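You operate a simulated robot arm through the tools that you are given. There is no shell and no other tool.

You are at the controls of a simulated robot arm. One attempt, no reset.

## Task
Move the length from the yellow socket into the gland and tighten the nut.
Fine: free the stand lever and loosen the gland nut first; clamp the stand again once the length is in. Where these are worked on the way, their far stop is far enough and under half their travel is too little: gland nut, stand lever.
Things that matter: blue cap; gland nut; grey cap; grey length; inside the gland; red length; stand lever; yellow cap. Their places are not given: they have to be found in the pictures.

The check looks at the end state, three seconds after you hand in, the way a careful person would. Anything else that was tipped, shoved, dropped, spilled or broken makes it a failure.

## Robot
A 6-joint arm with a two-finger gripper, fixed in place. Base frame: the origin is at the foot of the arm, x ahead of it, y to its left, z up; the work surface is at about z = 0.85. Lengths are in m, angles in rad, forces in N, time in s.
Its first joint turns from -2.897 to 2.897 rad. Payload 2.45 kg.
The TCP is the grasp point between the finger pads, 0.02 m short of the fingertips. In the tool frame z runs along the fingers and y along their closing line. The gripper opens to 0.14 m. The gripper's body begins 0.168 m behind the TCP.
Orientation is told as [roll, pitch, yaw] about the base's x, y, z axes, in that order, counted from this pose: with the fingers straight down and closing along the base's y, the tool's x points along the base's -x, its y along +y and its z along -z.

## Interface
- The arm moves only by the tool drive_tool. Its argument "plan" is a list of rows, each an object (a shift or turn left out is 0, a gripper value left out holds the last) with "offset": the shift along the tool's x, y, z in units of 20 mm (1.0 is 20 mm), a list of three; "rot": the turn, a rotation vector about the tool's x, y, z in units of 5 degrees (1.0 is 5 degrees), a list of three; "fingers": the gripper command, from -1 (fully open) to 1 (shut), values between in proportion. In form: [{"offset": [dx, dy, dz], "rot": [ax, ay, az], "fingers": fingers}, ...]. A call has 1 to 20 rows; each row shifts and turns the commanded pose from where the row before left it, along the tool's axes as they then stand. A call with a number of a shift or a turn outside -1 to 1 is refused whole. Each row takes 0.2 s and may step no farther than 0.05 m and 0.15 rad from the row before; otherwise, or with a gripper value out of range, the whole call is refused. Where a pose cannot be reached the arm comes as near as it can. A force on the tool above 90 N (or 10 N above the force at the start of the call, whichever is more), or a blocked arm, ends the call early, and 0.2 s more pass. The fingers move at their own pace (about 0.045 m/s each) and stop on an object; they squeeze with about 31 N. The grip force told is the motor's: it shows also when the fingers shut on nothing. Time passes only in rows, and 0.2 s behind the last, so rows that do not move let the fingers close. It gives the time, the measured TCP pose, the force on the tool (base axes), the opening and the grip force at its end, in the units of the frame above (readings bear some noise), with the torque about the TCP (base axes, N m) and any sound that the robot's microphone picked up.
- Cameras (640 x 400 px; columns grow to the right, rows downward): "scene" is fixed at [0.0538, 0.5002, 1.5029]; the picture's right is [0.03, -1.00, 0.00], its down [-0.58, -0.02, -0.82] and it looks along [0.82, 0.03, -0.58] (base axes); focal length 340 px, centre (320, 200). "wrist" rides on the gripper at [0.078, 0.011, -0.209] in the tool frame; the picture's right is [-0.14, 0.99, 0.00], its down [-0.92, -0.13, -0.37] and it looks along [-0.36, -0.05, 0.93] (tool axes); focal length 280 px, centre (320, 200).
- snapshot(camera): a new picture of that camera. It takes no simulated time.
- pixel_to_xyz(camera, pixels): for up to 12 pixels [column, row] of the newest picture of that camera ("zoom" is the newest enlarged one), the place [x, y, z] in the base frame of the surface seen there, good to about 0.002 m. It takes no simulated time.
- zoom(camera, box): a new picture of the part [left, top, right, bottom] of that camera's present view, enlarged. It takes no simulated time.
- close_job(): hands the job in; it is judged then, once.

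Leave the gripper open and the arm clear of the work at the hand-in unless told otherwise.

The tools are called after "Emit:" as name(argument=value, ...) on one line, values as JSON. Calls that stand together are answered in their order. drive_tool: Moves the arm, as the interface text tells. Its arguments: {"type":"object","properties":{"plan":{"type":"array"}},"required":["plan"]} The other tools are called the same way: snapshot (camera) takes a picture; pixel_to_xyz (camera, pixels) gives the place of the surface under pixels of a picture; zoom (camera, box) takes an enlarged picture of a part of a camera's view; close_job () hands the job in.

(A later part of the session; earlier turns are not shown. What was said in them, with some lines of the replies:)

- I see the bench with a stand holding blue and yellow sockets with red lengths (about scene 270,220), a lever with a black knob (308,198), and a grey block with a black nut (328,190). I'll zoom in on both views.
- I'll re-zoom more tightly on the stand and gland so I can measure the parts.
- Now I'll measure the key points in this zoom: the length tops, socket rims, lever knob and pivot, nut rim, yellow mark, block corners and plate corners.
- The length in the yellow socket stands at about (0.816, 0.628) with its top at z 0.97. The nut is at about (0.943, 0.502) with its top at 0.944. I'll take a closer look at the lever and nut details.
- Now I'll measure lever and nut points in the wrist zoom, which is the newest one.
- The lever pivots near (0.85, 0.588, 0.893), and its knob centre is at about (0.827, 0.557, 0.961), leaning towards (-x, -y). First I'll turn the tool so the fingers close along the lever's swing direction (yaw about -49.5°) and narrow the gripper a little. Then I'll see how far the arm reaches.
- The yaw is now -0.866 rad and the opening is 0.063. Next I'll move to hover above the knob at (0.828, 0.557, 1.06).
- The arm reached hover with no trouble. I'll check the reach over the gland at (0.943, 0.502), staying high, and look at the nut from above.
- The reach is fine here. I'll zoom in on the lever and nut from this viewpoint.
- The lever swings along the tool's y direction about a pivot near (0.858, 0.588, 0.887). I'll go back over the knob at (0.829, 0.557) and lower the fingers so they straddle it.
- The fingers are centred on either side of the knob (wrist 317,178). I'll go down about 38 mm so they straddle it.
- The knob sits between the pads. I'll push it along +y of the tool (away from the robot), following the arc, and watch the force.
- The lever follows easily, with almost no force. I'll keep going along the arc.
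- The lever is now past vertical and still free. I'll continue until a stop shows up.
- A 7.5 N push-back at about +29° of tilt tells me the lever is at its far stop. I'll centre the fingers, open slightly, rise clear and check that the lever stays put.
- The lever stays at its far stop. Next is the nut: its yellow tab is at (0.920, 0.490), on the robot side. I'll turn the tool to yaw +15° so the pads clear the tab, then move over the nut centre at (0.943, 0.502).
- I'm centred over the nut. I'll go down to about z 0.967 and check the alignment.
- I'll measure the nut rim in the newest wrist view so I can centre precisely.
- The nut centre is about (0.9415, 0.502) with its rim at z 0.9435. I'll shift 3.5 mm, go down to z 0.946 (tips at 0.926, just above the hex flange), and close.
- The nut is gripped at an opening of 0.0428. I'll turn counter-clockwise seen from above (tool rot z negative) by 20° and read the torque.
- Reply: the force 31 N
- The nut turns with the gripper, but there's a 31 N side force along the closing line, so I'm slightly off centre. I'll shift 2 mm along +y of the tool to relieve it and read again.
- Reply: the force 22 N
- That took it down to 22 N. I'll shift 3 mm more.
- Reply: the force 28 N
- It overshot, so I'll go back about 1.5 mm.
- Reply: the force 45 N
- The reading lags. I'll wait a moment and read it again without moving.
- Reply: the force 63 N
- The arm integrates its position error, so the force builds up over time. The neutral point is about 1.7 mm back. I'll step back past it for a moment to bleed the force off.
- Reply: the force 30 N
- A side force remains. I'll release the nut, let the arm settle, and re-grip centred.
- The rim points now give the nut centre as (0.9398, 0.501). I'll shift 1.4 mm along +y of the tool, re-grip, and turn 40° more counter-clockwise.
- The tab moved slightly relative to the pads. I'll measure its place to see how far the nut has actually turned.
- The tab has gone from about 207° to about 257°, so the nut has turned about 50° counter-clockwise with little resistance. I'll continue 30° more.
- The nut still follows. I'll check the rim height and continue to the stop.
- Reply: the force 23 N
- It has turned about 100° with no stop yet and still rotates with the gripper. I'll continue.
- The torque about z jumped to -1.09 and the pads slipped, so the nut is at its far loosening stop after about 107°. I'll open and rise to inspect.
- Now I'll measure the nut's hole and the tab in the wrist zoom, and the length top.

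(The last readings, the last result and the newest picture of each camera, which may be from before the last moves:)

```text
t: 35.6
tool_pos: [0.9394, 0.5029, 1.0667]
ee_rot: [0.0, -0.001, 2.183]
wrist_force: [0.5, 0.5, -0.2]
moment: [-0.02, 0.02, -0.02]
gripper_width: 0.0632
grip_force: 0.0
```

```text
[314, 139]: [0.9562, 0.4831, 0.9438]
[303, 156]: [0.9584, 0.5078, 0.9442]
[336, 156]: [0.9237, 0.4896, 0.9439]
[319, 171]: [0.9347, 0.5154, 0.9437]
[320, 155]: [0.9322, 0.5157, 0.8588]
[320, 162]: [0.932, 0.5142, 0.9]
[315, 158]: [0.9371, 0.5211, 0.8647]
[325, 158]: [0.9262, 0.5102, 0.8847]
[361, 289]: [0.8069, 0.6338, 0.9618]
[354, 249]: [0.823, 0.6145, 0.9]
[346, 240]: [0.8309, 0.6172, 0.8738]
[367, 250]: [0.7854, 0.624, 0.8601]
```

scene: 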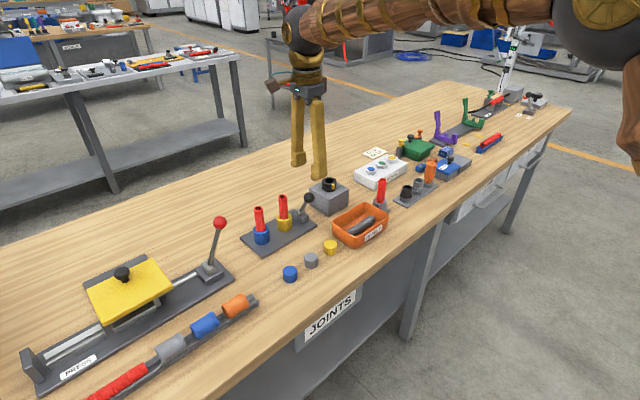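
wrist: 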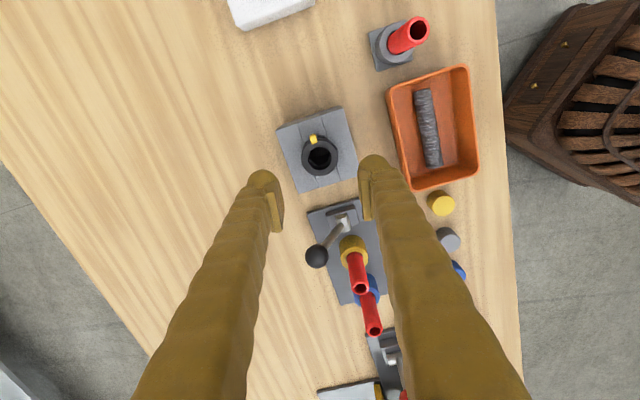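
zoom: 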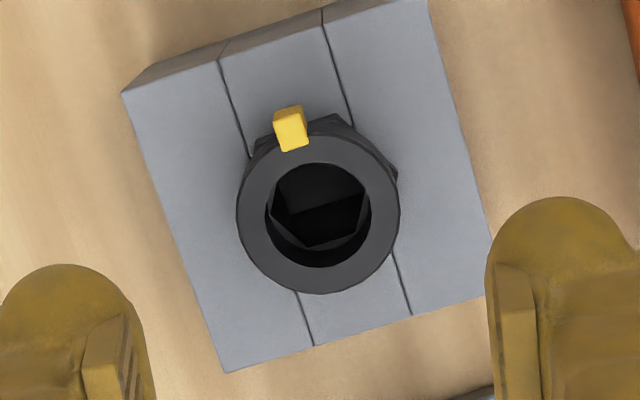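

The tab is now at 313°, a travel of 106° to the stop, and the hole is open well down into the block (about z 0.859). With the current yaw of 125° the fingers close across the plate, clear of the lever knob and the blue length. Now I'll move above the yellow-socket length at (0.8165, 0.628), staying high.

Emit:
drive_tool(plan=[{"offset": [-0.961, 0.16, 0]}, {"offset": [-0.961, 0.16, 0]}, {"offset": [-0.961, 0.16, 0]}, {"offset": [-0.961, 0.16, 0]}, {"offset": [-0.961, 0.16, 0]}, {"offset": [-0.961, 0.16, 0]}, {"offset": [-0.961, 0.16, 0]}, {"offset": [-0.961, 0.16, 0]}, {"offset": [-0.961, 0.16, 0]}, {}])

Emit:
snapshot(camera="wrist")

Emit:
zoom(camera="wrist", box=[240, 100, 400, 200])

```text
t: 37.8
tool_pos: [0.814, 0.6255, 1.0682]
ee_rot: [0.001, -0.001, 2.185]
wrist_force: [0.5, 0.1, 0.4]
moment: [0.01, 0.02, 0.04]
gripper_width: 0.0629
grip_force: 0.0
```

```text
taken
```

wrist: 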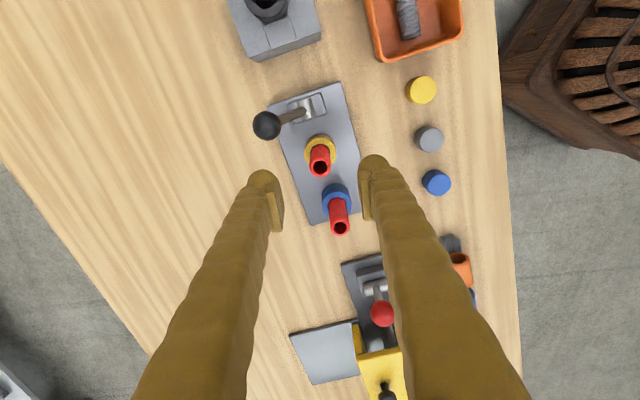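

```text
4.00 times, centred on (320, 150) of wrist
```

zoom: 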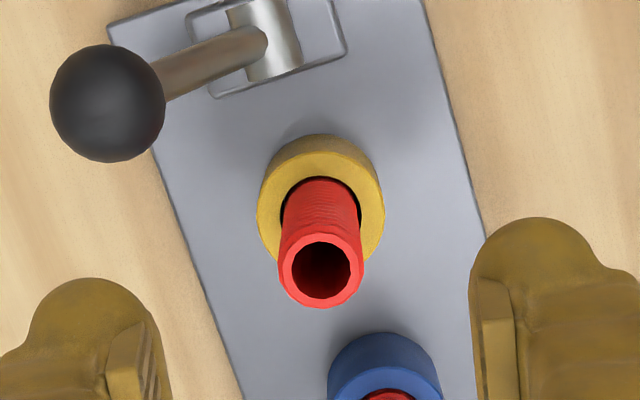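

I'll measure the rim of the length's top and the socket in this zoom.

Emit:
pixel_to_xyz(camera="zoom", pixels=[[283, 270], [359, 265], [321, 303], [321, 238], [262, 210], [380, 210], [320, 145], [260, 200], [105, 100]])

```text
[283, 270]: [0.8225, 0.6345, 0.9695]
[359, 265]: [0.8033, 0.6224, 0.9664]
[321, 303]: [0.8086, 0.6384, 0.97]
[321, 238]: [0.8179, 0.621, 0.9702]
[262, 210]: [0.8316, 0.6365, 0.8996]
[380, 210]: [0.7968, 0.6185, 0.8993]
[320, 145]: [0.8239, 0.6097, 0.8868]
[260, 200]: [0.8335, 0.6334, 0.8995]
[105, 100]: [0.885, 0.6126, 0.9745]
```

The length top is centred at about (0.8135, 0.629), with a diameter of about 22 mm and its top at z 0.9697. I'll align and go down to z about 1.0, then check.

Emit:
drive_tool(plan=[{"offset": [-0.12, -0.09, 0.85]}, {"offset": [0, 0, 0.85]}, {"offset": [0, 0, 0.85]}, {"offset": [0, 0, 0.85]}, {}])

Emit:
zoom(camera="wrist", box=[240, 120, 400, 220])

Emit:
zoom(camera="scene", box=[230, 130, 350, 230])

```text
t: 39.0
tool_pos: [0.8163, 0.6297, 0.9987]
ee_rot: [0.002, -0.001, 2.184]
wrist_force: [-0.3, 0.0, 0.6]
moment: [0.02, 0.01, 0.0]
gripper_width: 0.063
grip_force: 0.1
```

```text
4.00 times, centred on (320, 170) of wrist
```

zoom: 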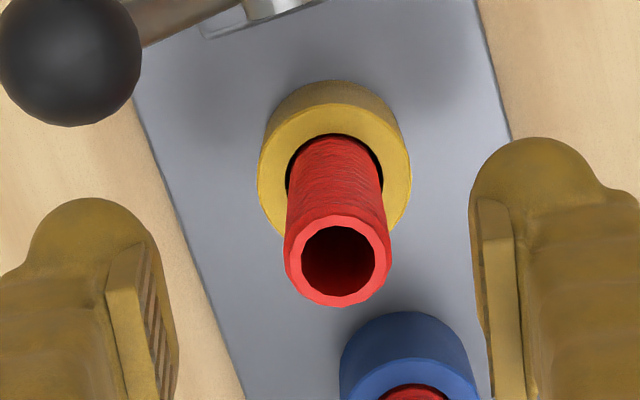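

```text
4.00 times, centred on (290, 180) of scene
```

zoom: 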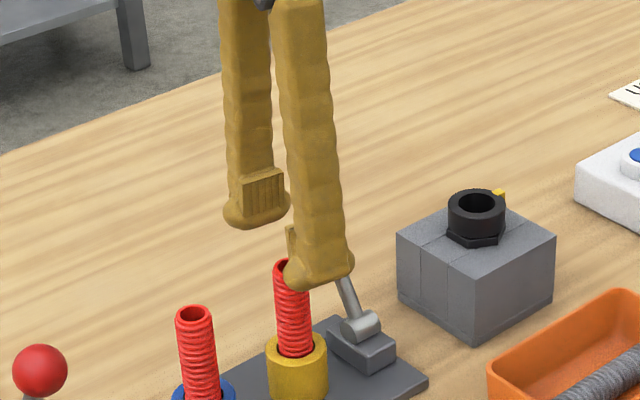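

Seen through the camera, the length is about 3.5 mm to the +y side of the grasp point. I'll correct that, go down to z 0.972 (tips at 0.952, gripping just the top 18 mm), and close.

Emit:
drive_tool(plan=[{"offset": [-0.03, 0.18, 0.4]}, {"offset": [0, 0, 0.5]}, {"offset": [0, 0, 0.43]}, {}, {"fingers": 0.55}, {}, {}])

Emit:
zoom(camera="wrist", box=[240, 120, 400, 220])

```text
t: 40.6
tool_pos: [0.8132, 0.6287, 0.9716]
ee_rot: [0.001, -0.001, 2.185]
wrist_force: [0.5, 0.5, -0.2]
moment: [0.01, 0.0, -0.01]
gripper_width: 0.0314
grip_force: 0.1
```

```text
4.00 times, centred on (320, 170) of wrist
```

zoom: 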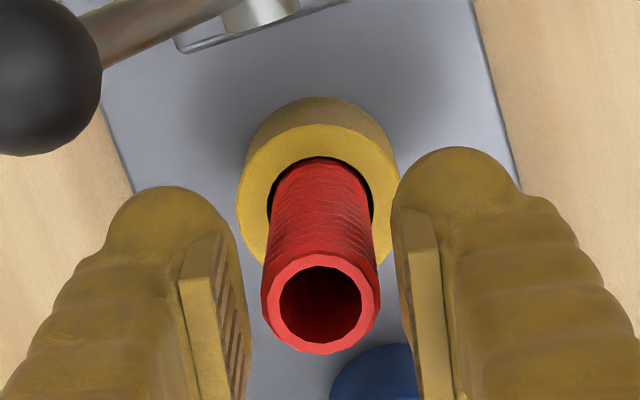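

The length is centred between the pads (zoom 320,300). I'll close on it.

Emit:
drive_tool(plan=[{"fingers": 1}, {}, {}])

Emit:
zoom(camera="wrist", box=[240, 120, 400, 220])

```text
t: 41.4
tool_pos: [0.8138, 0.6288, 0.9709]
ee_rot: [0.001, 0.001, 2.183]
wrist_force: [-0.2, 0.3, -0.1]
moment: [-0.02, -0.02, -0.01]
gripper_width: 0.0212
grip_force: 30.9
```

```text
4.00 times, centred on (320, 170) of wrist
```

zoom: 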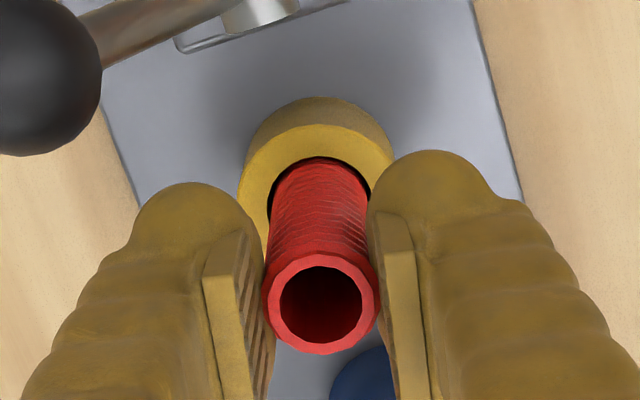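

I have a clean grip at 21 mm with no side force. I'll lift straight up and watch the force.

Emit:
drive_tool(plan=[{"offset": [0, 0, -0.4]}, {"offset": [0, 0, -0.5]}, {"offset": [0, 0, -0.5]}, {}])

Emit:
zoom(camera="scene", box=[230, 130, 350, 230])

```text
t: 42.4
tool_pos: [0.8144, 0.6288, 0.9994]
ee_rot: [-0.001, 0.0, 2.184]
wrist_force: [0.2, -0.2, 0.2]
moment: [0.01, 0.02, 0.02]
gripper_width: 0.0214
grip_force: 30.7
```

```text
4.00 times, centred on (290, 180) of scene
```

zoom: 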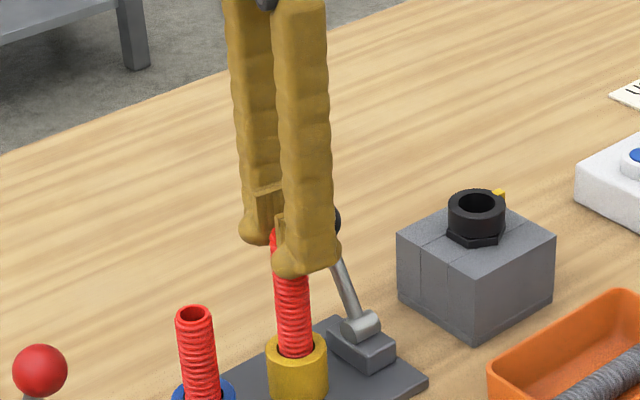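

The length is coming out freely. I'll lift it well clear.

Emit:
drive_tool(plan=[{"offset": [0, 0, -0.8]}, {"offset": [0, 0, -0.8]}, {"offset": [0, 0, -0.8]}, {"offset": [0, 0, -0.8]}, {"offset": [0, 0, -0.8]}, {"offset": [0, 0, -0.8]}, {"offset": [0, 0, -0.8]}, {"offset": [0, 0, -0.8]}, {}])

Emit:
zoom(camera="scene", box=[230, 90, 370, 230])

Emit:
snapshot(camera="wrist")

```text
t: 44.4
tool_pos: [0.8135, 0.627, 1.1286]
ee_rot: [0.0, 0.001, 2.183]
wrist_force: [0.0, 0.2, -0.6]
moment: [0.0, 0.04, 0.02]
gripper_width: 0.0212
grip_force: 30.4
```

```text
2.86 times, centred on (300, 160) of scene
```

zoom: 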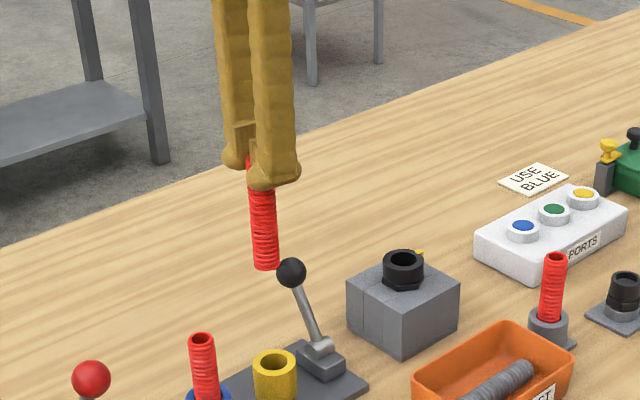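

```text
taken
```

wrist: 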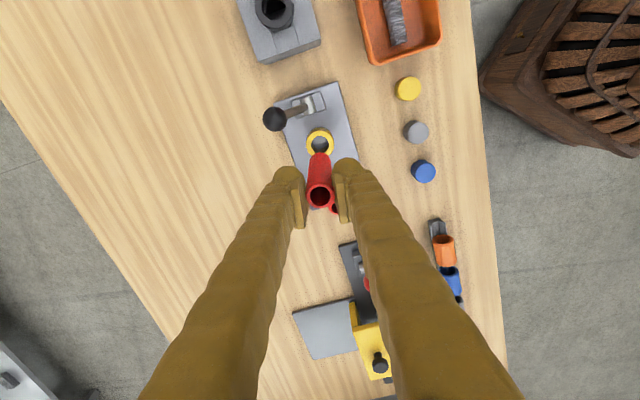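

I'll measure where the length's lower end is, and its axis.

Emit:
zoom(camera="scene", box=[260, 140, 340, 200])

Emit:
pixel_to_xyz(camera="scene", pixels=[[287, 181], [287, 168], [288, 183], [284, 168], [291, 168]])

```text
6.67 times, centred on (300, 170) of scene
```

zoom: 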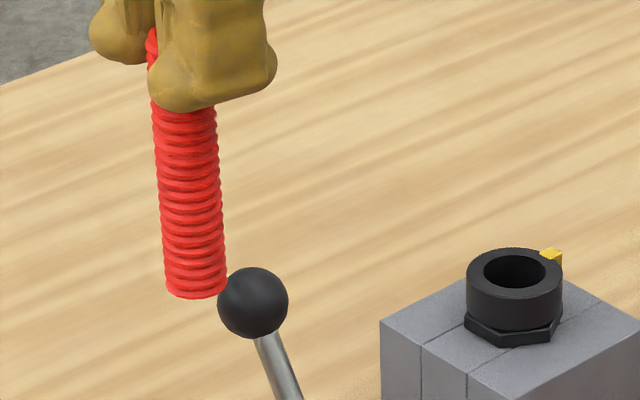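

```text
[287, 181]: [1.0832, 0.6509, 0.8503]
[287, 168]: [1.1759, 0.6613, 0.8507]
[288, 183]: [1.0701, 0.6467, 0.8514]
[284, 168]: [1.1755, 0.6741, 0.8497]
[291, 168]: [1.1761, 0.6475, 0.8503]
```

That scene reading came from an older picture. I'll use the zoom picture instead.

Emit:
pixel_to_xyz(camera="zoom", pixels=[[197, 292], [190, 200], [183, 120], [166, 285], [226, 285], [156, 130], [215, 130], [514, 250], [514, 297], [468, 272], [561, 272]])

```text
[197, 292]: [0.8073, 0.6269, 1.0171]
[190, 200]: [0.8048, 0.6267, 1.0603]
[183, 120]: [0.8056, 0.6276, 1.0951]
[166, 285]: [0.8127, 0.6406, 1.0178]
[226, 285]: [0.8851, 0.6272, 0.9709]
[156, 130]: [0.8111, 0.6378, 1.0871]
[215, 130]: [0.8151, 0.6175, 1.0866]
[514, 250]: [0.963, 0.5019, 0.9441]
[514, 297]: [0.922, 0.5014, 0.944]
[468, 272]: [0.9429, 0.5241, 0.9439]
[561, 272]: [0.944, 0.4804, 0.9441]
```

The lower end is at z about 1.015, so the length is about 0.11 m long and hanging vertical. I'll carry it across to above the nut at (0.940, 0.501); its end stays well above the lever knob.

Emit:
drive_tool(plan=[{"offset": [0.882, -0.15, 0]}, {"offset": [0.882, -0.15, 0]}, {"offset": [0.882, -0.15, 0]}, {"offset": [0.882, -0.15, 0]}, {"offset": [0.882, -0.15, 0]}, {"offset": [0.882, -0.15, 0]}, {"offset": [0.882, -0.15, 0]}, {"offset": [0.882, -0.15, 0]}, {"offset": [0.882, -0.15, 0]}, {"offset": [0.882, -0.15, 0]}, {"offset": [0, 0, 0.9]}, {"offset": [0, 0, 0.9]}, {"offset": [0, 0, 0.8]}, {}])

Emit:
zoom(camera="scene", box=[290, 140, 370, 210])

Emit:
zoom(camera="wrist", box=[240, 120, 400, 220])

```text
t: 47.4
tool_pos: [0.9405, 0.5012, 1.0744]
ee_rot: [0.0, 0.001, 2.183]
wrist_force: [-1.0, -0.6, -0.2]
moment: [0.0, 0.03, 0.0]
gripper_width: 0.0214
grip_force: 30.6
```

```text
5.71 times, centred on (330, 175) of scene
```

zoom: 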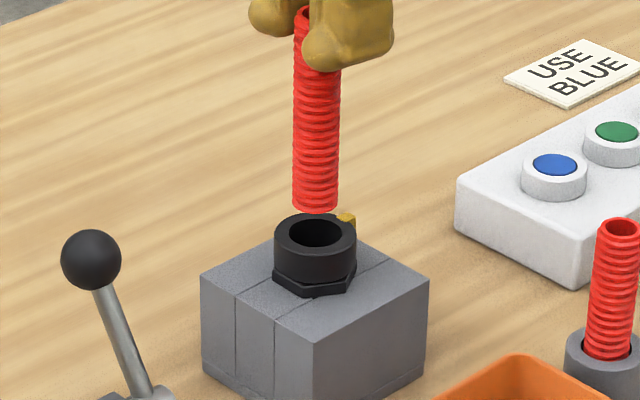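

```text
4.00 times, centred on (320, 170) of wrist
```

zoom: 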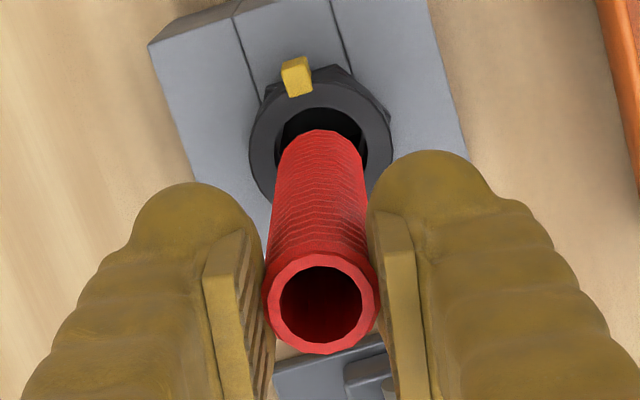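

Left to right it lines up in the scene view: the length is at column 315 and the nut also at 315. I'll check the depth with measured points.

Emit:
zoom(camera="scene", box=[310, 160, 350, 190])

Emit:
pixel_to_xyz(camera="zoom", pixels=[[240, 180], [240, 100], [172, 180], [305, 180], [240, 325], [110, 265], [368, 265], [240, 20]])

```text
13.33 times, centred on (330, 175) of scene
```

zoom: 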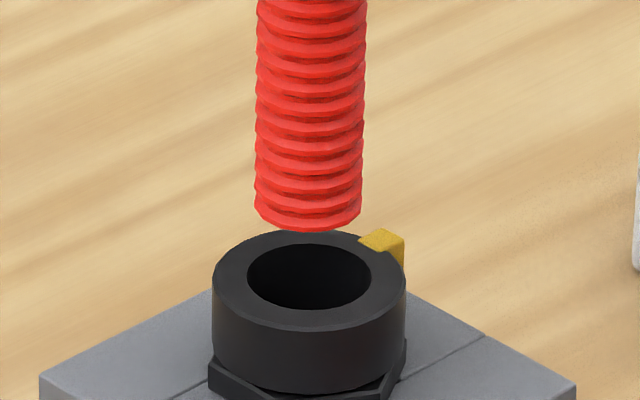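

```text
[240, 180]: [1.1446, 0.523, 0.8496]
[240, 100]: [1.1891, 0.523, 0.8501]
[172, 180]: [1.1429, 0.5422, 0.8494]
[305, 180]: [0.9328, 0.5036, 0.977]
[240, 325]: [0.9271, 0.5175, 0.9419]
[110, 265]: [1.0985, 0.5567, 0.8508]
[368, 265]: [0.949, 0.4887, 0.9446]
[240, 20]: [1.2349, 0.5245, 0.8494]
```

The length's axis matches the nut's to about 1 mm, with roughly 2 mm of clearance all round. I'll lower it slowly and watch the force.

Emit:
drive_tool(plan=[{"offset": [0, 0, 0.4]}, {"offset": [0, 0, 0.4]}, {"offset": [0, 0, 0.4]}, {"offset": [0, 0, 0.4]}, {}])

Emit:
zoom(camera="scene", box=[300, 145, 360, 190])

```text
t: 48.6
tool_pos: [0.9403, 0.5003, 1.0439]
ee_rot: [0.0, 0.0, 2.183]
wrist_force: [-0.5, 0.1, 0.0]
moment: [0.03, 0.02, 0.02]
gripper_width: 0.0213
grip_force: 30.3
```

```text
8.89 times, centred on (330, 168) of scene
```

zoom: 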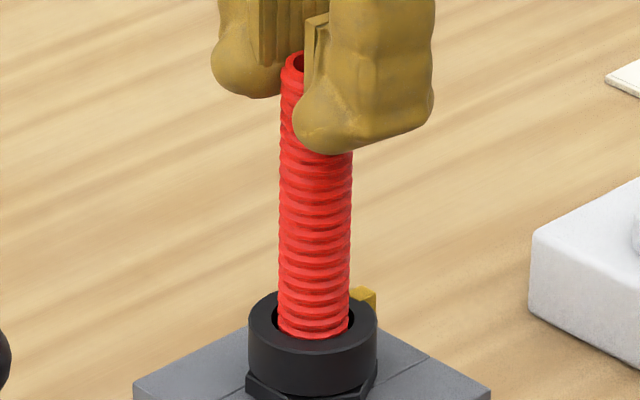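

The end has entered the nut with no contact force. I'll continue down.

Emit:
drive_tool(plan=[{"offset": [0, 0, 0.35]}, {"offset": [0, 0, 0.35]}, {"offset": [0, 0, 0.35]}, {"offset": [0, 0, 0.35]}, {"offset": [0, 0, 0.35]}, {}])

Emit:
zoom(camera="scene", box=[300, 145, 360, 190])

```text
t: 50.0
tool_pos: [0.9392, 0.5012, 1.0085]
ee_rot: [0.001, 0.0, 2.184]
wrist_force: [0.2, -0.1, 0.2]
moment: [0.02, 0.02, 0.01]
gripper_width: 0.0216
grip_force: 30.4
```

```text
8.89 times, centred on (330, 168) of scene
```

zoom: 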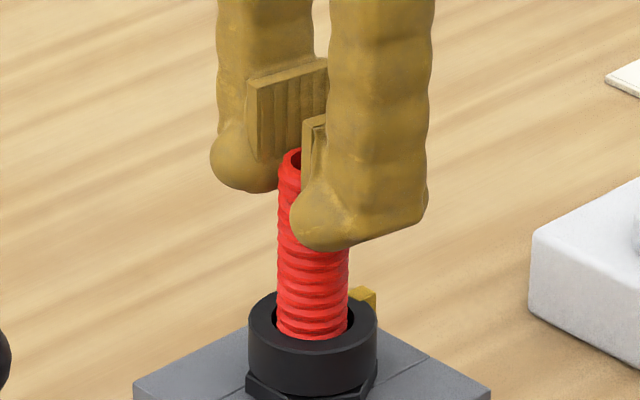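

It's still free. I'll keep lowering in small steps until the bottom is felt.

Emit:
drive_tool(plan=[{"offset": [0, 0, 0.3]}, {"offset": [0, 0, 0.3]}, {"offset": [0, 0, 0.3]}, {"offset": [0, 0, 0.3]}, {}])

Emit:
zoom(camera="scene", box=[300, 145, 360, 190])

```text
t: 51.2
tool_pos: [0.9403, 0.501, 0.9836]
ee_rot: [0.001, -0.001, 2.184]
wrist_force: [0.4, 0.2, -0.3]
moment: [0.0, 0.01, 0.02]
gripper_width: 0.0211
grip_force: 31.5
```

```text
8.89 times, centred on (330, 168) of scene
```

zoom: 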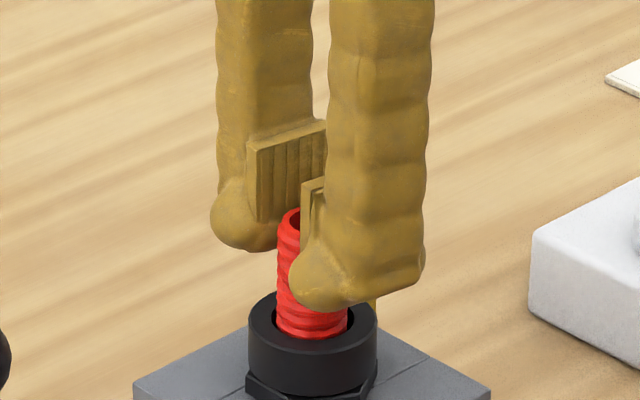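

About 13 mm more to go before seating height. I'll continue in 4 mm steps.

Emit:
drive_tool(plan=[{"offset": [0, 0, 0.2]}, {"offset": [0, 0, 0.2]}, {}, {}])

```text
t: 52.2
tool_pos: [0.9397, 0.5012, 0.977]
ee_rot: [0.001, -0.001, 2.184]
wrist_force: [-0.1, -0.5, 0.1]
moment: [0.0, -0.01, -0.03]
gripper_width: 0.0211
grip_force: 30.9
```

Emit:
drive_tool(plan=[{"offset": [0, 0, 0.15]}, {"offset": [0, 0, 0.15]}, {}])

```text
t: 53.0
tool_pos: [0.9404, 0.5015, 0.9711]
ee_rot: [0.0, 0.0, 2.185]
wrist_force: [0.4, -0.3, 4.7]
moment: [0.11, 0.06, 0.0]
gripper_width: 0.0212
grip_force: 30.6
```

There's 4.7 N upward at z 0.971, so the bottom is being touched. One more small press will confirm the seating.

Emit:
drive_tool(plan=[{"offset": [0, 0, 0.08]}, {}])

Emit:
zoom(camera="scene", box=[300, 145, 360, 190])

Emit:
zoom(camera="wrist", box=[240, 120, 400, 220])

```text
t: 53.6
tool_pos: [0.9404, 0.5015, 0.9708]
ee_rot: [-0.001, -0.001, 2.184]
wrist_force: [-2.3, 2.1, 21.1]
moment: [0.3, 0.21, 0.06]
gripper_width: 0.0212
grip_force: 31.1
```

```text
8.89 times, centred on (330, 168) of scene
```

zoom: 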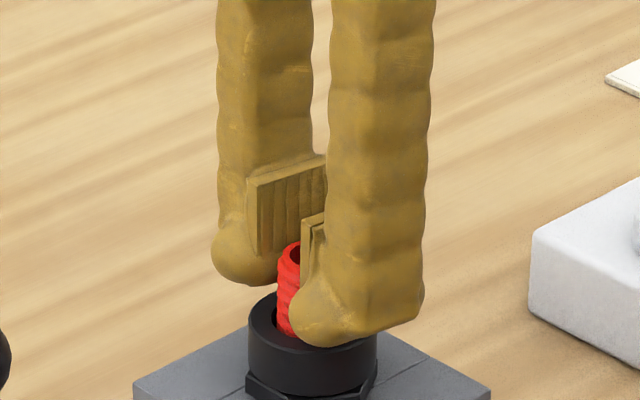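

```text
4.00 times, centred on (320, 170) of wrist
```

zoom: 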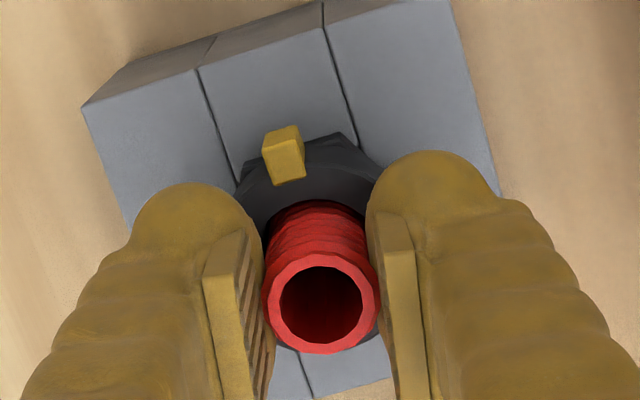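

The length is seated: 21 N with no further travel, TCP at 0.971. I'll back off 2 mm of command, then open the fingers and watch whether the length stays upright.

Emit:
drive_tool(plan=[{"offset": [0, 0, -0.1]}, {}, {"fingers": 0.55}, {}, {}, {"fingers": 0.1}, {}, {}])

Emit:
zoom(camera="wrist", box=[240, 120, 400, 220])

Emit:
zoom(camera="scene", box=[300, 145, 360, 190])

```text
t: 55.4
tool_pos: [0.9421, 0.5017, 0.9712]
ee_rot: [0.0, 0.001, 2.182]
wrist_force: [0.5, -0.2, 0.3]
moment: [0.02, 0.0, 0.03]
gripper_width: 0.0629
grip_force: 0.1
```

```text
4.00 times, centred on (320, 170) of wrist
```

zoom: 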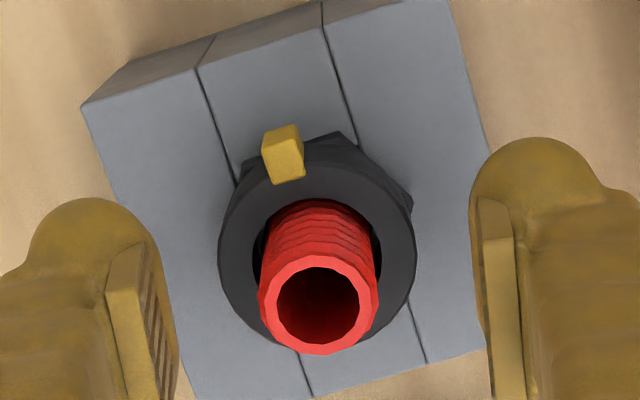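

```text
8.89 times, centred on (330, 168) of scene
```

zoom: 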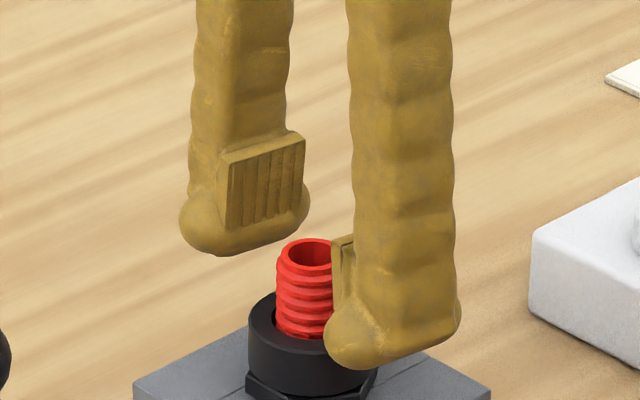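

The length stands on its own, protruding about 25 mm above the nut. Now I'll go down to z 0.947 around the nut, close, and turn clockwise.

Emit:
drive_tool(plan=[{"offset": [0, 0, 0.6]}, {"offset": [0, 0, 0.6]}, {}, {"fingers": 1}, {}, {}, {}])

Emit:
zoom(camera="wrist", box=[240, 120, 400, 220])

```text
t: 57.0
tool_pos: [0.9401, 0.5017, 0.948]
ee_rot: [0.0, 0.0, 2.182]
wrist_force: [5.9, 3.6, -0.5]
moment: [0.04, -0.1, -0.08]
gripper_width: 0.0433
grip_force: 44.7
```

```text
4.00 times, centred on (320, 170) of wrist
```

zoom: 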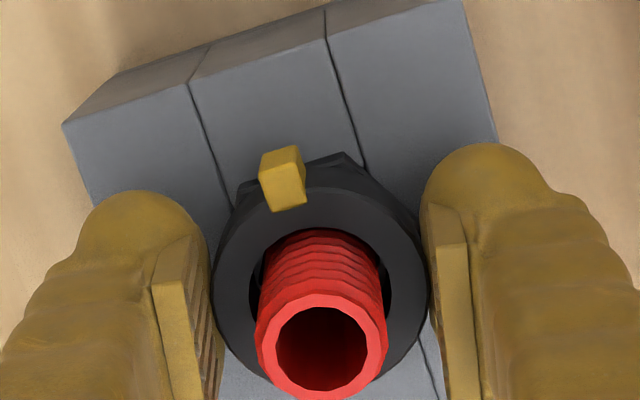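

The nut is gripped at 0.0433. I'll turn clockwise 40° and read the forces.

Emit:
drive_tool(plan=[{"rot": [0, 0, 1]}, {"rot": [0, 0, 1]}, {"rot": [0, 0, 1]}, {"rot": [0, 0, 1]}, {"rot": [0, 0, 1]}, {"rot": [0, 0, 1]}, {"rot": [0, 0, 1]}, {"rot": [0, 0, 1]}])

Emit:
zoom(camera="wrist", box=[240, 120, 400, 220])

```text
t: 58.8
tool_pos: [0.9409, 0.5026, 0.9472]
ee_rot: [0.0, -0.001, 1.485]
wrist_force: [14.3, 7.7, 13.4]
moment: [0.16, -0.21, -0.01]
gripper_width: 0.0433
grip_force: 45.2
```

```text
4.00 times, centred on (320, 170) of wrist
```

zoom: 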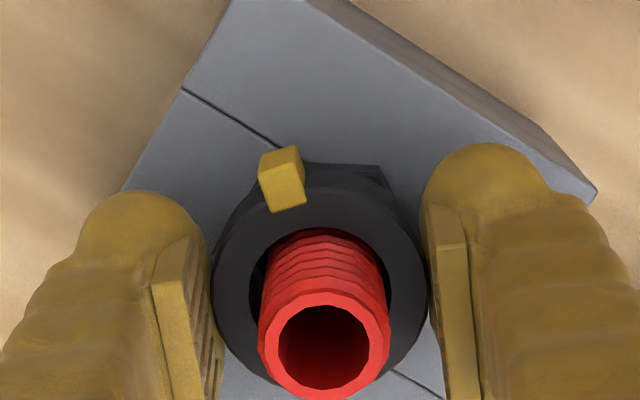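

The nut follows the gripper exactly. I'll turn 40° more.

Emit:
drive_tool(plan=[{"rot": [0, 0, 1]}, {"rot": [0, 0, 1]}, {"rot": [0, 0, 1]}, {"rot": [0, 0, 1]}, {"rot": [0, 0, 1]}, {"rot": [0, 0, 1]}, {"rot": [0, 0, 1]}, {"rot": [0, 0, 1]}])

Emit:
zoom(camera="wrist", box=[240, 120, 400, 220])

```text
t: 60.6
tool_pos: [0.939, 0.5008, 0.9459]
ee_rot: [-0.001, 0.002, 0.787]
wrist_force: [-11.3, -3.8, 13.8]
moment: [-0.32, 0.11, 0.02]
gripper_width: 0.0426
grip_force: 45.1
```

```text
4.00 times, centred on (320, 170) of wrist
```

zoom: 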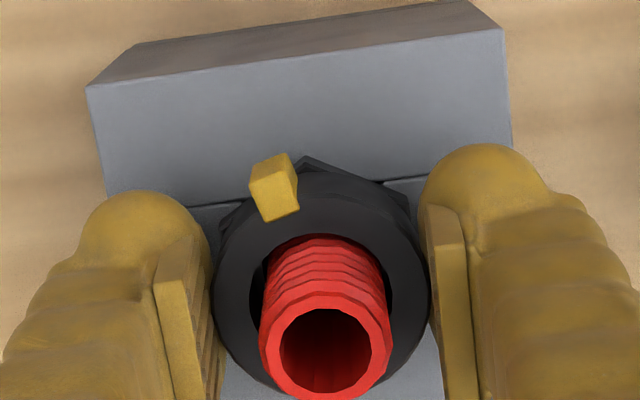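

It has turned about 75°. I'll continue towards the tight stop.

Emit:
drive_tool(plan=[{"rot": [0, 0, 1]}, {"rot": [0, 0, 1]}, {"rot": [0, 0, 1]}, {"rot": [0, 0, 1]}, {"rot": [0, 0, 1]}])

Emit:
zoom(camera="wrist", box=[240, 120, 400, 220])

```text
t: 61.8
tool_pos: [0.9382, 0.5013, 0.9469]
ee_rot: [-0.001, 0.002, 0.351]
wrist_force: [-7.2, 5.7, 3.9]
moment: [0.1, 0.05, -0.01]
gripper_width: 0.0421
grip_force: 45.0
```

```text
4.00 times, centred on (320, 170) of wrist
```

zoom: 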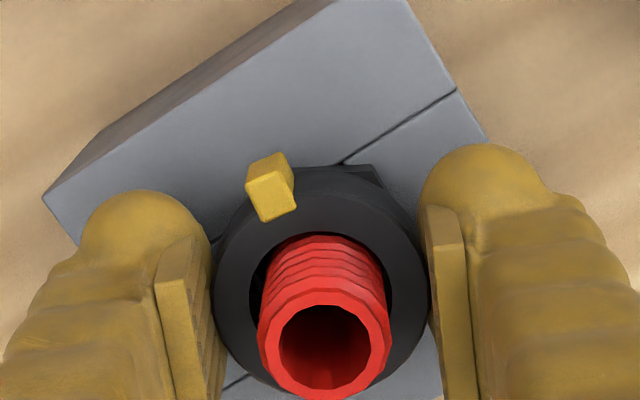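

There's still no stop torque, and the nut is about 97° along. I'll continue in small turns.

Emit:
drive_tool(plan=[{"rot": [0, 0, 1]}, {"rot": [0, 0, 1]}, {}])

Emit:
zoom(camera="wrist", box=[240, 120, 400, 220])

```text
t: 62.6
tool_pos: [0.94, 0.5013, 0.9471]
ee_rot: [0.001, 0.0, 0.176]
wrist_force: [-7.6, 8.7, 1.8]
moment: [0.09, 0.01, 0.03]
gripper_width: 0.0423
grip_force: 45.2
```

```text
4.00 times, centred on (320, 170) of wrist
```

zoom: 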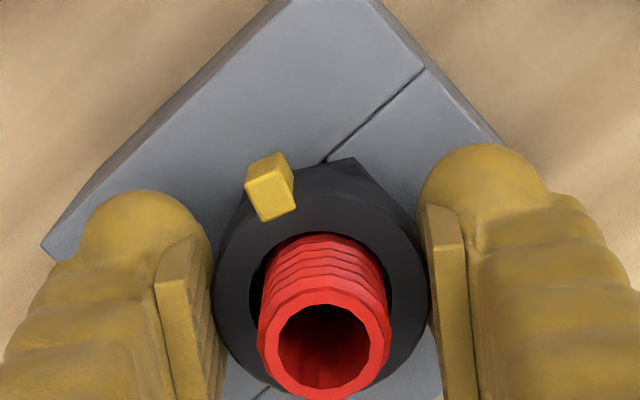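

I'll check where the tab points now.

Emit:
pixel_to_xyz(camera="zoom", pixels=[[270, 195], [265, 165], [222, 290], [422, 290], [320, 180], [325, 300], [262, 345], [388, 345]])

Emit:
drive_tool(plan=[{"rot": [0, 0, 1]}, {"rot": [0, 0, 1]}])

Emit:
zoom(camera="wrist", box=[240, 120, 400, 220])

```text
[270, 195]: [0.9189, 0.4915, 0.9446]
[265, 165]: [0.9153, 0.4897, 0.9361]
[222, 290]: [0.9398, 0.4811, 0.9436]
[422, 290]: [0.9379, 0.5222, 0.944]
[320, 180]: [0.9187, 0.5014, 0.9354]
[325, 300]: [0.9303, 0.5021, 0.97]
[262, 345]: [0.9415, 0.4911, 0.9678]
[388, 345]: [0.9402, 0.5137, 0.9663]
```

```text
t: 63.2
tool_pos: [0.9394, 0.5018, 0.9466]
ee_rot: [0.0, -0.001, 0.002]
wrist_force: [-5.2, 17.6, -7.1]
moment: [0.06, -0.04, 1.21]
gripper_width: 0.0408
grip_force: 44.2
```

```text
4.00 times, centred on (320, 170) of wrist
```

zoom: 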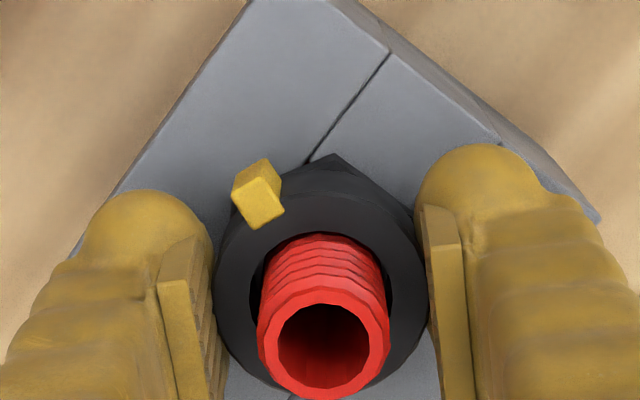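

A torque of 1.21 and pad slip show the tight stop, with the tab back at its first place (about 205°). I'll release, rise straight up clear of the length, and look.

Emit:
drive_tool(plan=[{"fingers": 0.1}, {}, {}, {"offset": [0, 0, -1]}, {"offset": [0, 0, -1]}, {"offset": [0, 0, -1]}, {"offset": [0, 0, -1]}, {"offset": [0, 0, -1]}, {"offset": [0, 0, -1]}, {}])

Emit:
snapshot(camera="wrist")

Emit:
zoom(camera="scene", box=[240, 160, 368, 250])

```text
t: 65.4
tool_pos: [0.9408, 0.4991, 1.0697]
ee_rot: [0.0, 0.0, 0.001]
wrist_force: [0.0, -0.4, 0.1]
moment: [-0.01, 0.01, 0.01]
gripper_width: 0.0633
grip_force: 0.0
```

```text
taken
```

wrist: 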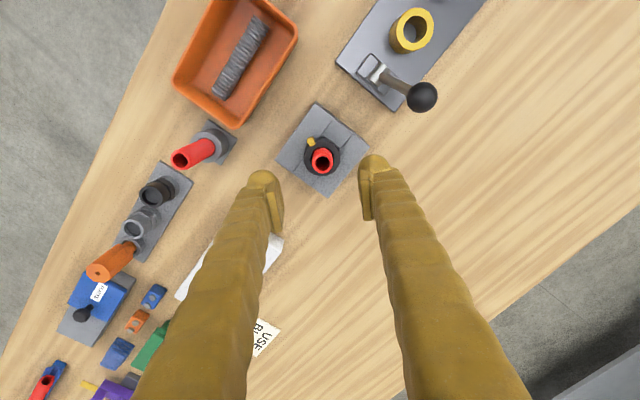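

```text
4.44 times, centred on (304, 205) of scene
```

zoom: 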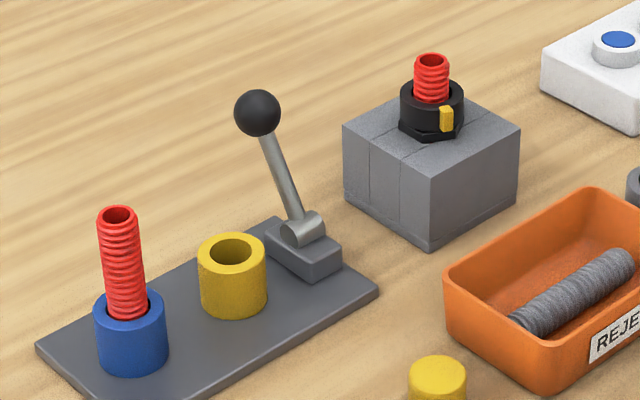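

The length is in and the nut is tight. Next I'll clamp the lever again. I'll measure the knob and turn the tool to yaw -49.5°.

Emit:
pixel_to_xyz(camera="wrist", pixels=[[422, 97], [411, 97], [432, 97]])

Emit:
drive_tool(plan=[{"rot": [0, 0, 0.99]}, {"rot": [0, 0, 0.99]}, {"rot": [0, 0, 0.99]}, {"rot": [0, 0, 0.99]}, {"rot": [0, 0, 0.99]}, {"rot": [0, 0, 0.99]}, {"rot": [0, 0, 0.99]}, {"rot": [0, 0, 0.99]}, {"rot": [0, 0, 0.99]}, {"rot": [0, 0, 0.99]}])

```text
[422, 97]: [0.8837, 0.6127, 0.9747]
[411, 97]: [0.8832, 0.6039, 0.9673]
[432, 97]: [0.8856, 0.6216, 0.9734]
```

```text
t: 67.6
tool_pos: [0.9403, 0.5015, 1.0674]
ee_rot: [-0.001, 0.0, -0.864]
wrist_force: [-1.2, 0.1, -1.1]
moment: [-0.02, 0.02, -0.03]
gripper_width: 0.063
grip_force: 0.0
```

The knob centre is near (0.887, 0.614, 0.961). I'll move above it at constant height.

Emit:
drive_tool(plan=[{"offset": [0.857, 0.232, 0]}, {"offset": [0.857, 0.232, 0]}, {"offset": [0.857, 0.232, 0]}, {"offset": [0.857, 0.232, 0]}, {"offset": [0.857, 0.232, 0]}, {"offset": [0.857, 0.232, 0]}, {"offset": [0.857, 0.232, 0]}, {"offset": [0, 0, 0.8]}, {"offset": [0, 0, 0.8]}, {"offset": [0, 0, 0.8]}, {}])

Emit:
snapshot(camera="wrist")

Emit:
zoom(camera="scene", box=[230, 130, 370, 240])

```text
t: 70.0
tool_pos: [0.8855, 0.6128, 1.0187]
ee_rot: [0.0, 0.0, -0.862]
wrist_force: [-1.1, 0.2, 0.1]
moment: [-0.01, 0.05, 0.02]
gripper_width: 0.0632
grip_force: 0.1
```

```text
taken
```

wrist: 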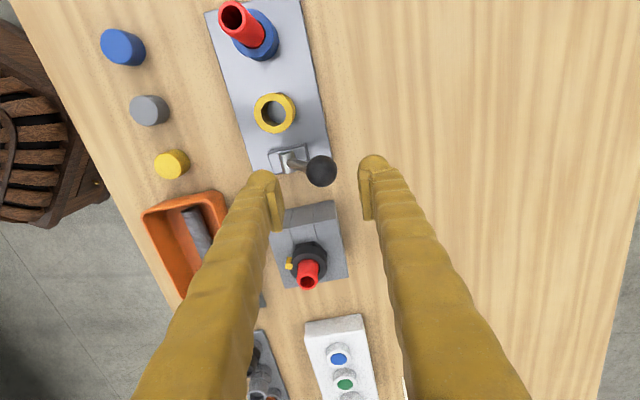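

```text
3.64 times, centred on (300, 185) of scene
```

zoom: 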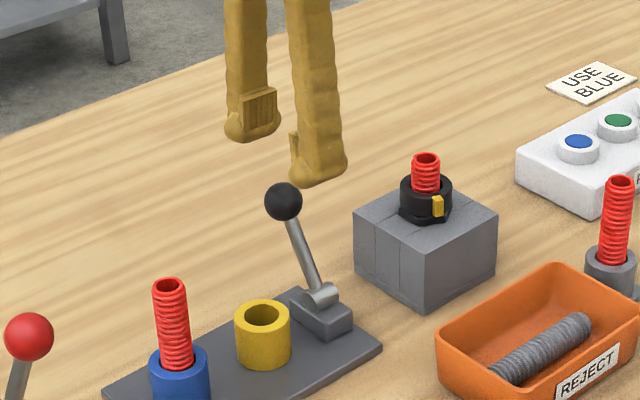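

The knob is centred between the fingers (wrist 321,170). I'll lower around it, narrow to 0.05, and start dragging it back towards the robot.

Emit:
drive_tool(plan=[{"offset": [0, 0, 0.9]}, {"offset": [0, 0, 0.9]}, {"offset": [0, 0, 0.85], "fingers": 0.3}, {}, {}, {"offset": [0, -0.5, 0]}, {"offset": [0, -0.5, -0.15]}, {"offset": [0, -0.5, -0.15]}, {"offset": [0, -0.5, -0.1]}, {}])

Emit:
zoom(camera="scene", box=[230, 130, 370, 240])

```text
t: 72.2
tool_pos: [0.8566, 0.5859, 0.9733]
ee_rot: [0.0, 0.0, -0.864]
wrist_force: [0.1, -0.3, -0.3]
moment: [0.02, 0.01, -0.01]
gripper_width: 0.0491
grip_force: 0.0
```

```text
3.64 times, centred on (300, 185) of scene
```

zoom: 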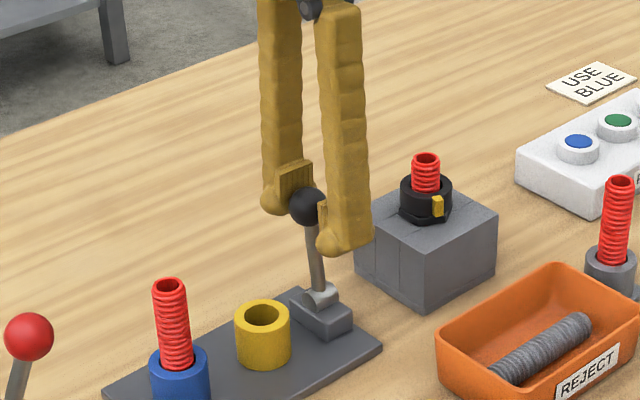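

The lever is coming along. I'll continue to the clamp side.

Emit:
drive_tool(plan=[{"offset": [0, -0.5, -0.05]}, {"offset": [0, -0.5, 0.05]}, {"offset": [0, -0.5, 0.1]}, {"offset": [0, -0.4, 0.15]}, {}])

Emit:
zoom(camera="scene", box=[230, 130, 370, 240])

```text
t: 73.4
tool_pos: [0.8267, 0.5634, 0.9699]
ee_rot: [-0.001, -0.001, -0.862]
wrist_force: [0.3, 0.4, 0.4]
moment: [-0.01, -0.04, 0.04]
gripper_width: 0.0488
grip_force: 0.1
```

```text
3.64 times, centred on (300, 185) of scene
```

zoom: 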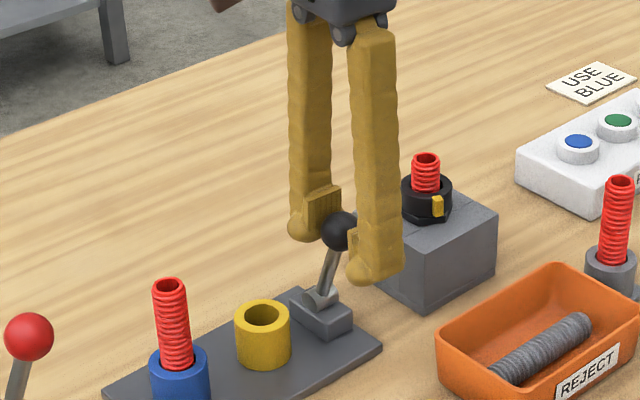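

It's still moving freely. I'll go on to the stop in small steps.

Emit:
drive_tool(plan=[{"offset": [0, -0.3, 0.12]}, {"offset": [0, -0.3, 0.12]}, {"offset": [0, -0.2, 0.08]}, {}])

Emit:
zoom(camera="scene", box=[230, 130, 370, 240])

```text
t: 74.4
tool_pos: [0.8154, 0.5526, 0.9623]
ee_rot: [-0.001, -0.001, -0.861]
wrist_force: [3.1, 3.1, 0.7]
moment: [0.0, -0.02, 0.03]
gripper_width: 0.052
grip_force: 2.6
```

```text
3.64 times, centred on (300, 185) of scene
```

zoom: 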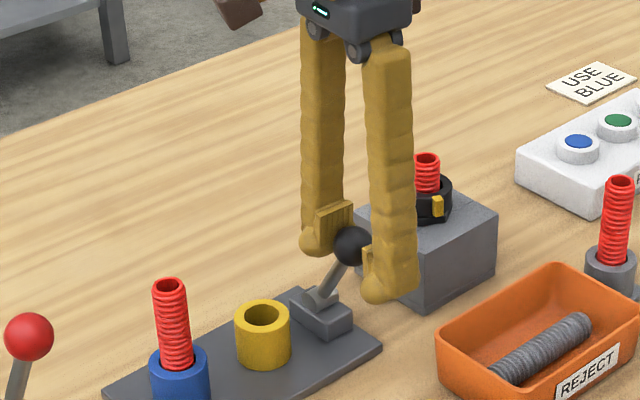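

There's a 4.4 N push-back with the finger being spread, which is the clamp stop. I'll give one more small press, then centre, open and rise.

Emit:
drive_tool(plan=[{"offset": [0, -0.2, 0.05]}, {}, {"offset": [0, 0.7, 0], "fingers": 0.1}, {}, {"offset": [0, 0, -1]}, {"offset": [0, 0, -1]}, {"offset": [0, 0, -1]}, {"offset": [0, 0, -1]}, {"offset": [0, 0, -1]}, {"offset": [0, 0, -1]}, {"offset": [0, 0, -1]}, {}])

Emit:
zoom(camera="scene", box=[240, 160, 368, 250])

Emit:
snapshot(camera="wrist")

```text
t: 77.0
tool_pos: [0.8221, 0.5581, 1.102]
ee_rot: [0.001, 0.0, -0.861]
wrist_force: [-0.1, 0.5, -0.1]
moment: [-0.01, -0.04, 0.0]
gripper_width: 0.0627
grip_force: 0.1
```

```text
4.44 times, centred on (304, 205) of scene
```

zoom: 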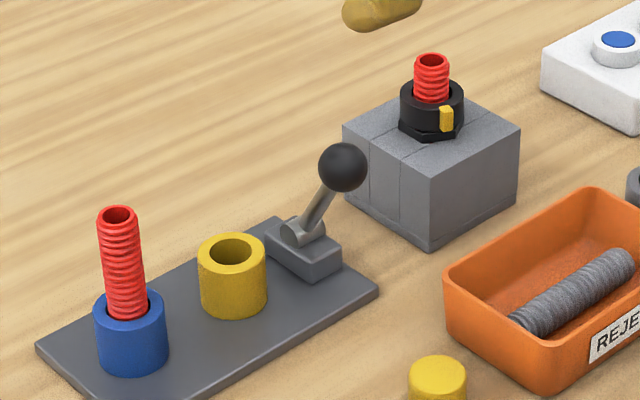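

```text
taken
```

wrist: 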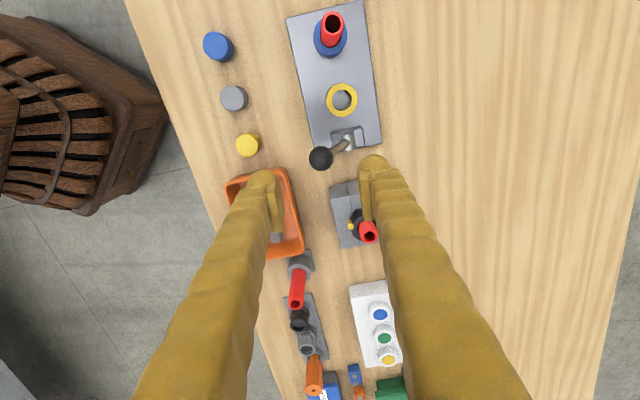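

The lever knob (scene about 309,197), the nut tab (about 332,186) and the rest are back at their tight positions, and the length stands in the gland. I'll raise the arm, move back clear, and open the gripper.

Emit:
drive_tool(plan=[{"offset": [0, 0, -1]}, {"offset": [0, 0, -1]}, {"offset": [0, 0, -1]}, {"offset": [0, 0, -1]}, {"offset": [0, 0, -1]}, {"offset": [0, 0, -1]}, {"offset": [0, 0, -1], "fingers": -1}, {"offset": [0.65, -0.76, 0]}, {"offset": [0.65, -0.76, 0]}, {"offset": [0.65, -0.76, 0]}, {"offset": [0.65, -0.76, 0]}, {"offset": [0.65, -0.76, 0]}, {"offset": [0.65, -0.76, 0]}, {"offset": [0.65, -0.76, 0]}, {"offset": [0.65, -0.76, 0]}, {"offset": [0.65, -0.76, 0]}, {"offset": [0.65, -0.76, 0]}, {}, {}])

Emit:
snapshot(camera="scene")

Emit:
zoom(camera="scene", box=[240, 170, 352, 250])

```text
t: 81.0
tool_pos: [0.6227, 0.5575, 1.243]
ee_rot: [0.001, 0.001, -0.861]
wrist_force: [-0.4, 0.2, -0.3]
moment: [-0.02, 0.02, 0.0]
gripper_width: 0.14
grip_force: 0.1
```

```text
taken
```

scene: 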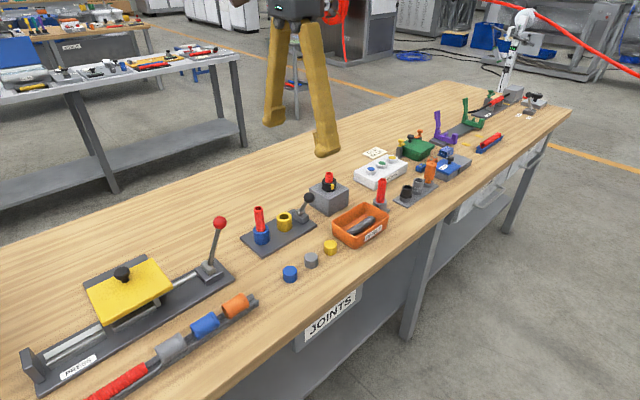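

```text
5.00 times, centred on (296, 210) of scene
```

zoom: 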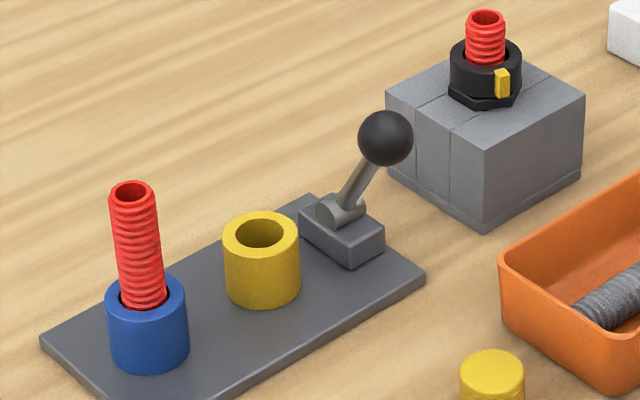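

Everything checks out. The length is in the gland, and the nut tab has returned to its tight stop, a touch tighter than at the start. The lever is clamped, everything else is undisturbed, and the arm is clear with the gripper open. I'm handing in.

Emit:
close_job()

```text
The job is handed in.
```

The red length from the yellow socket is now in the gland, and the nut is tightened on it. The job is handed in; I haven't seen the check's verdict.

- **Stand lever:** I freed it to its far stop before lifting the length. Once the length was in, I pulled it back to the clamped stop, and the knob is where it was at the start.
- **Gland nut:** I loosened it about 106° to its stop. After the length was in, I turned it back until it resisted firmly (about 1.2 N m). The yellow tab is back at its starting position or slightly tighter.
- **Length:** It rests on the bottom of the gland, upright, and stands about 25 mm above the nut.
- **Other items:** I saw nothing else moved or tipped in the final pictures. The gripper is open and the arm is clear of the work.
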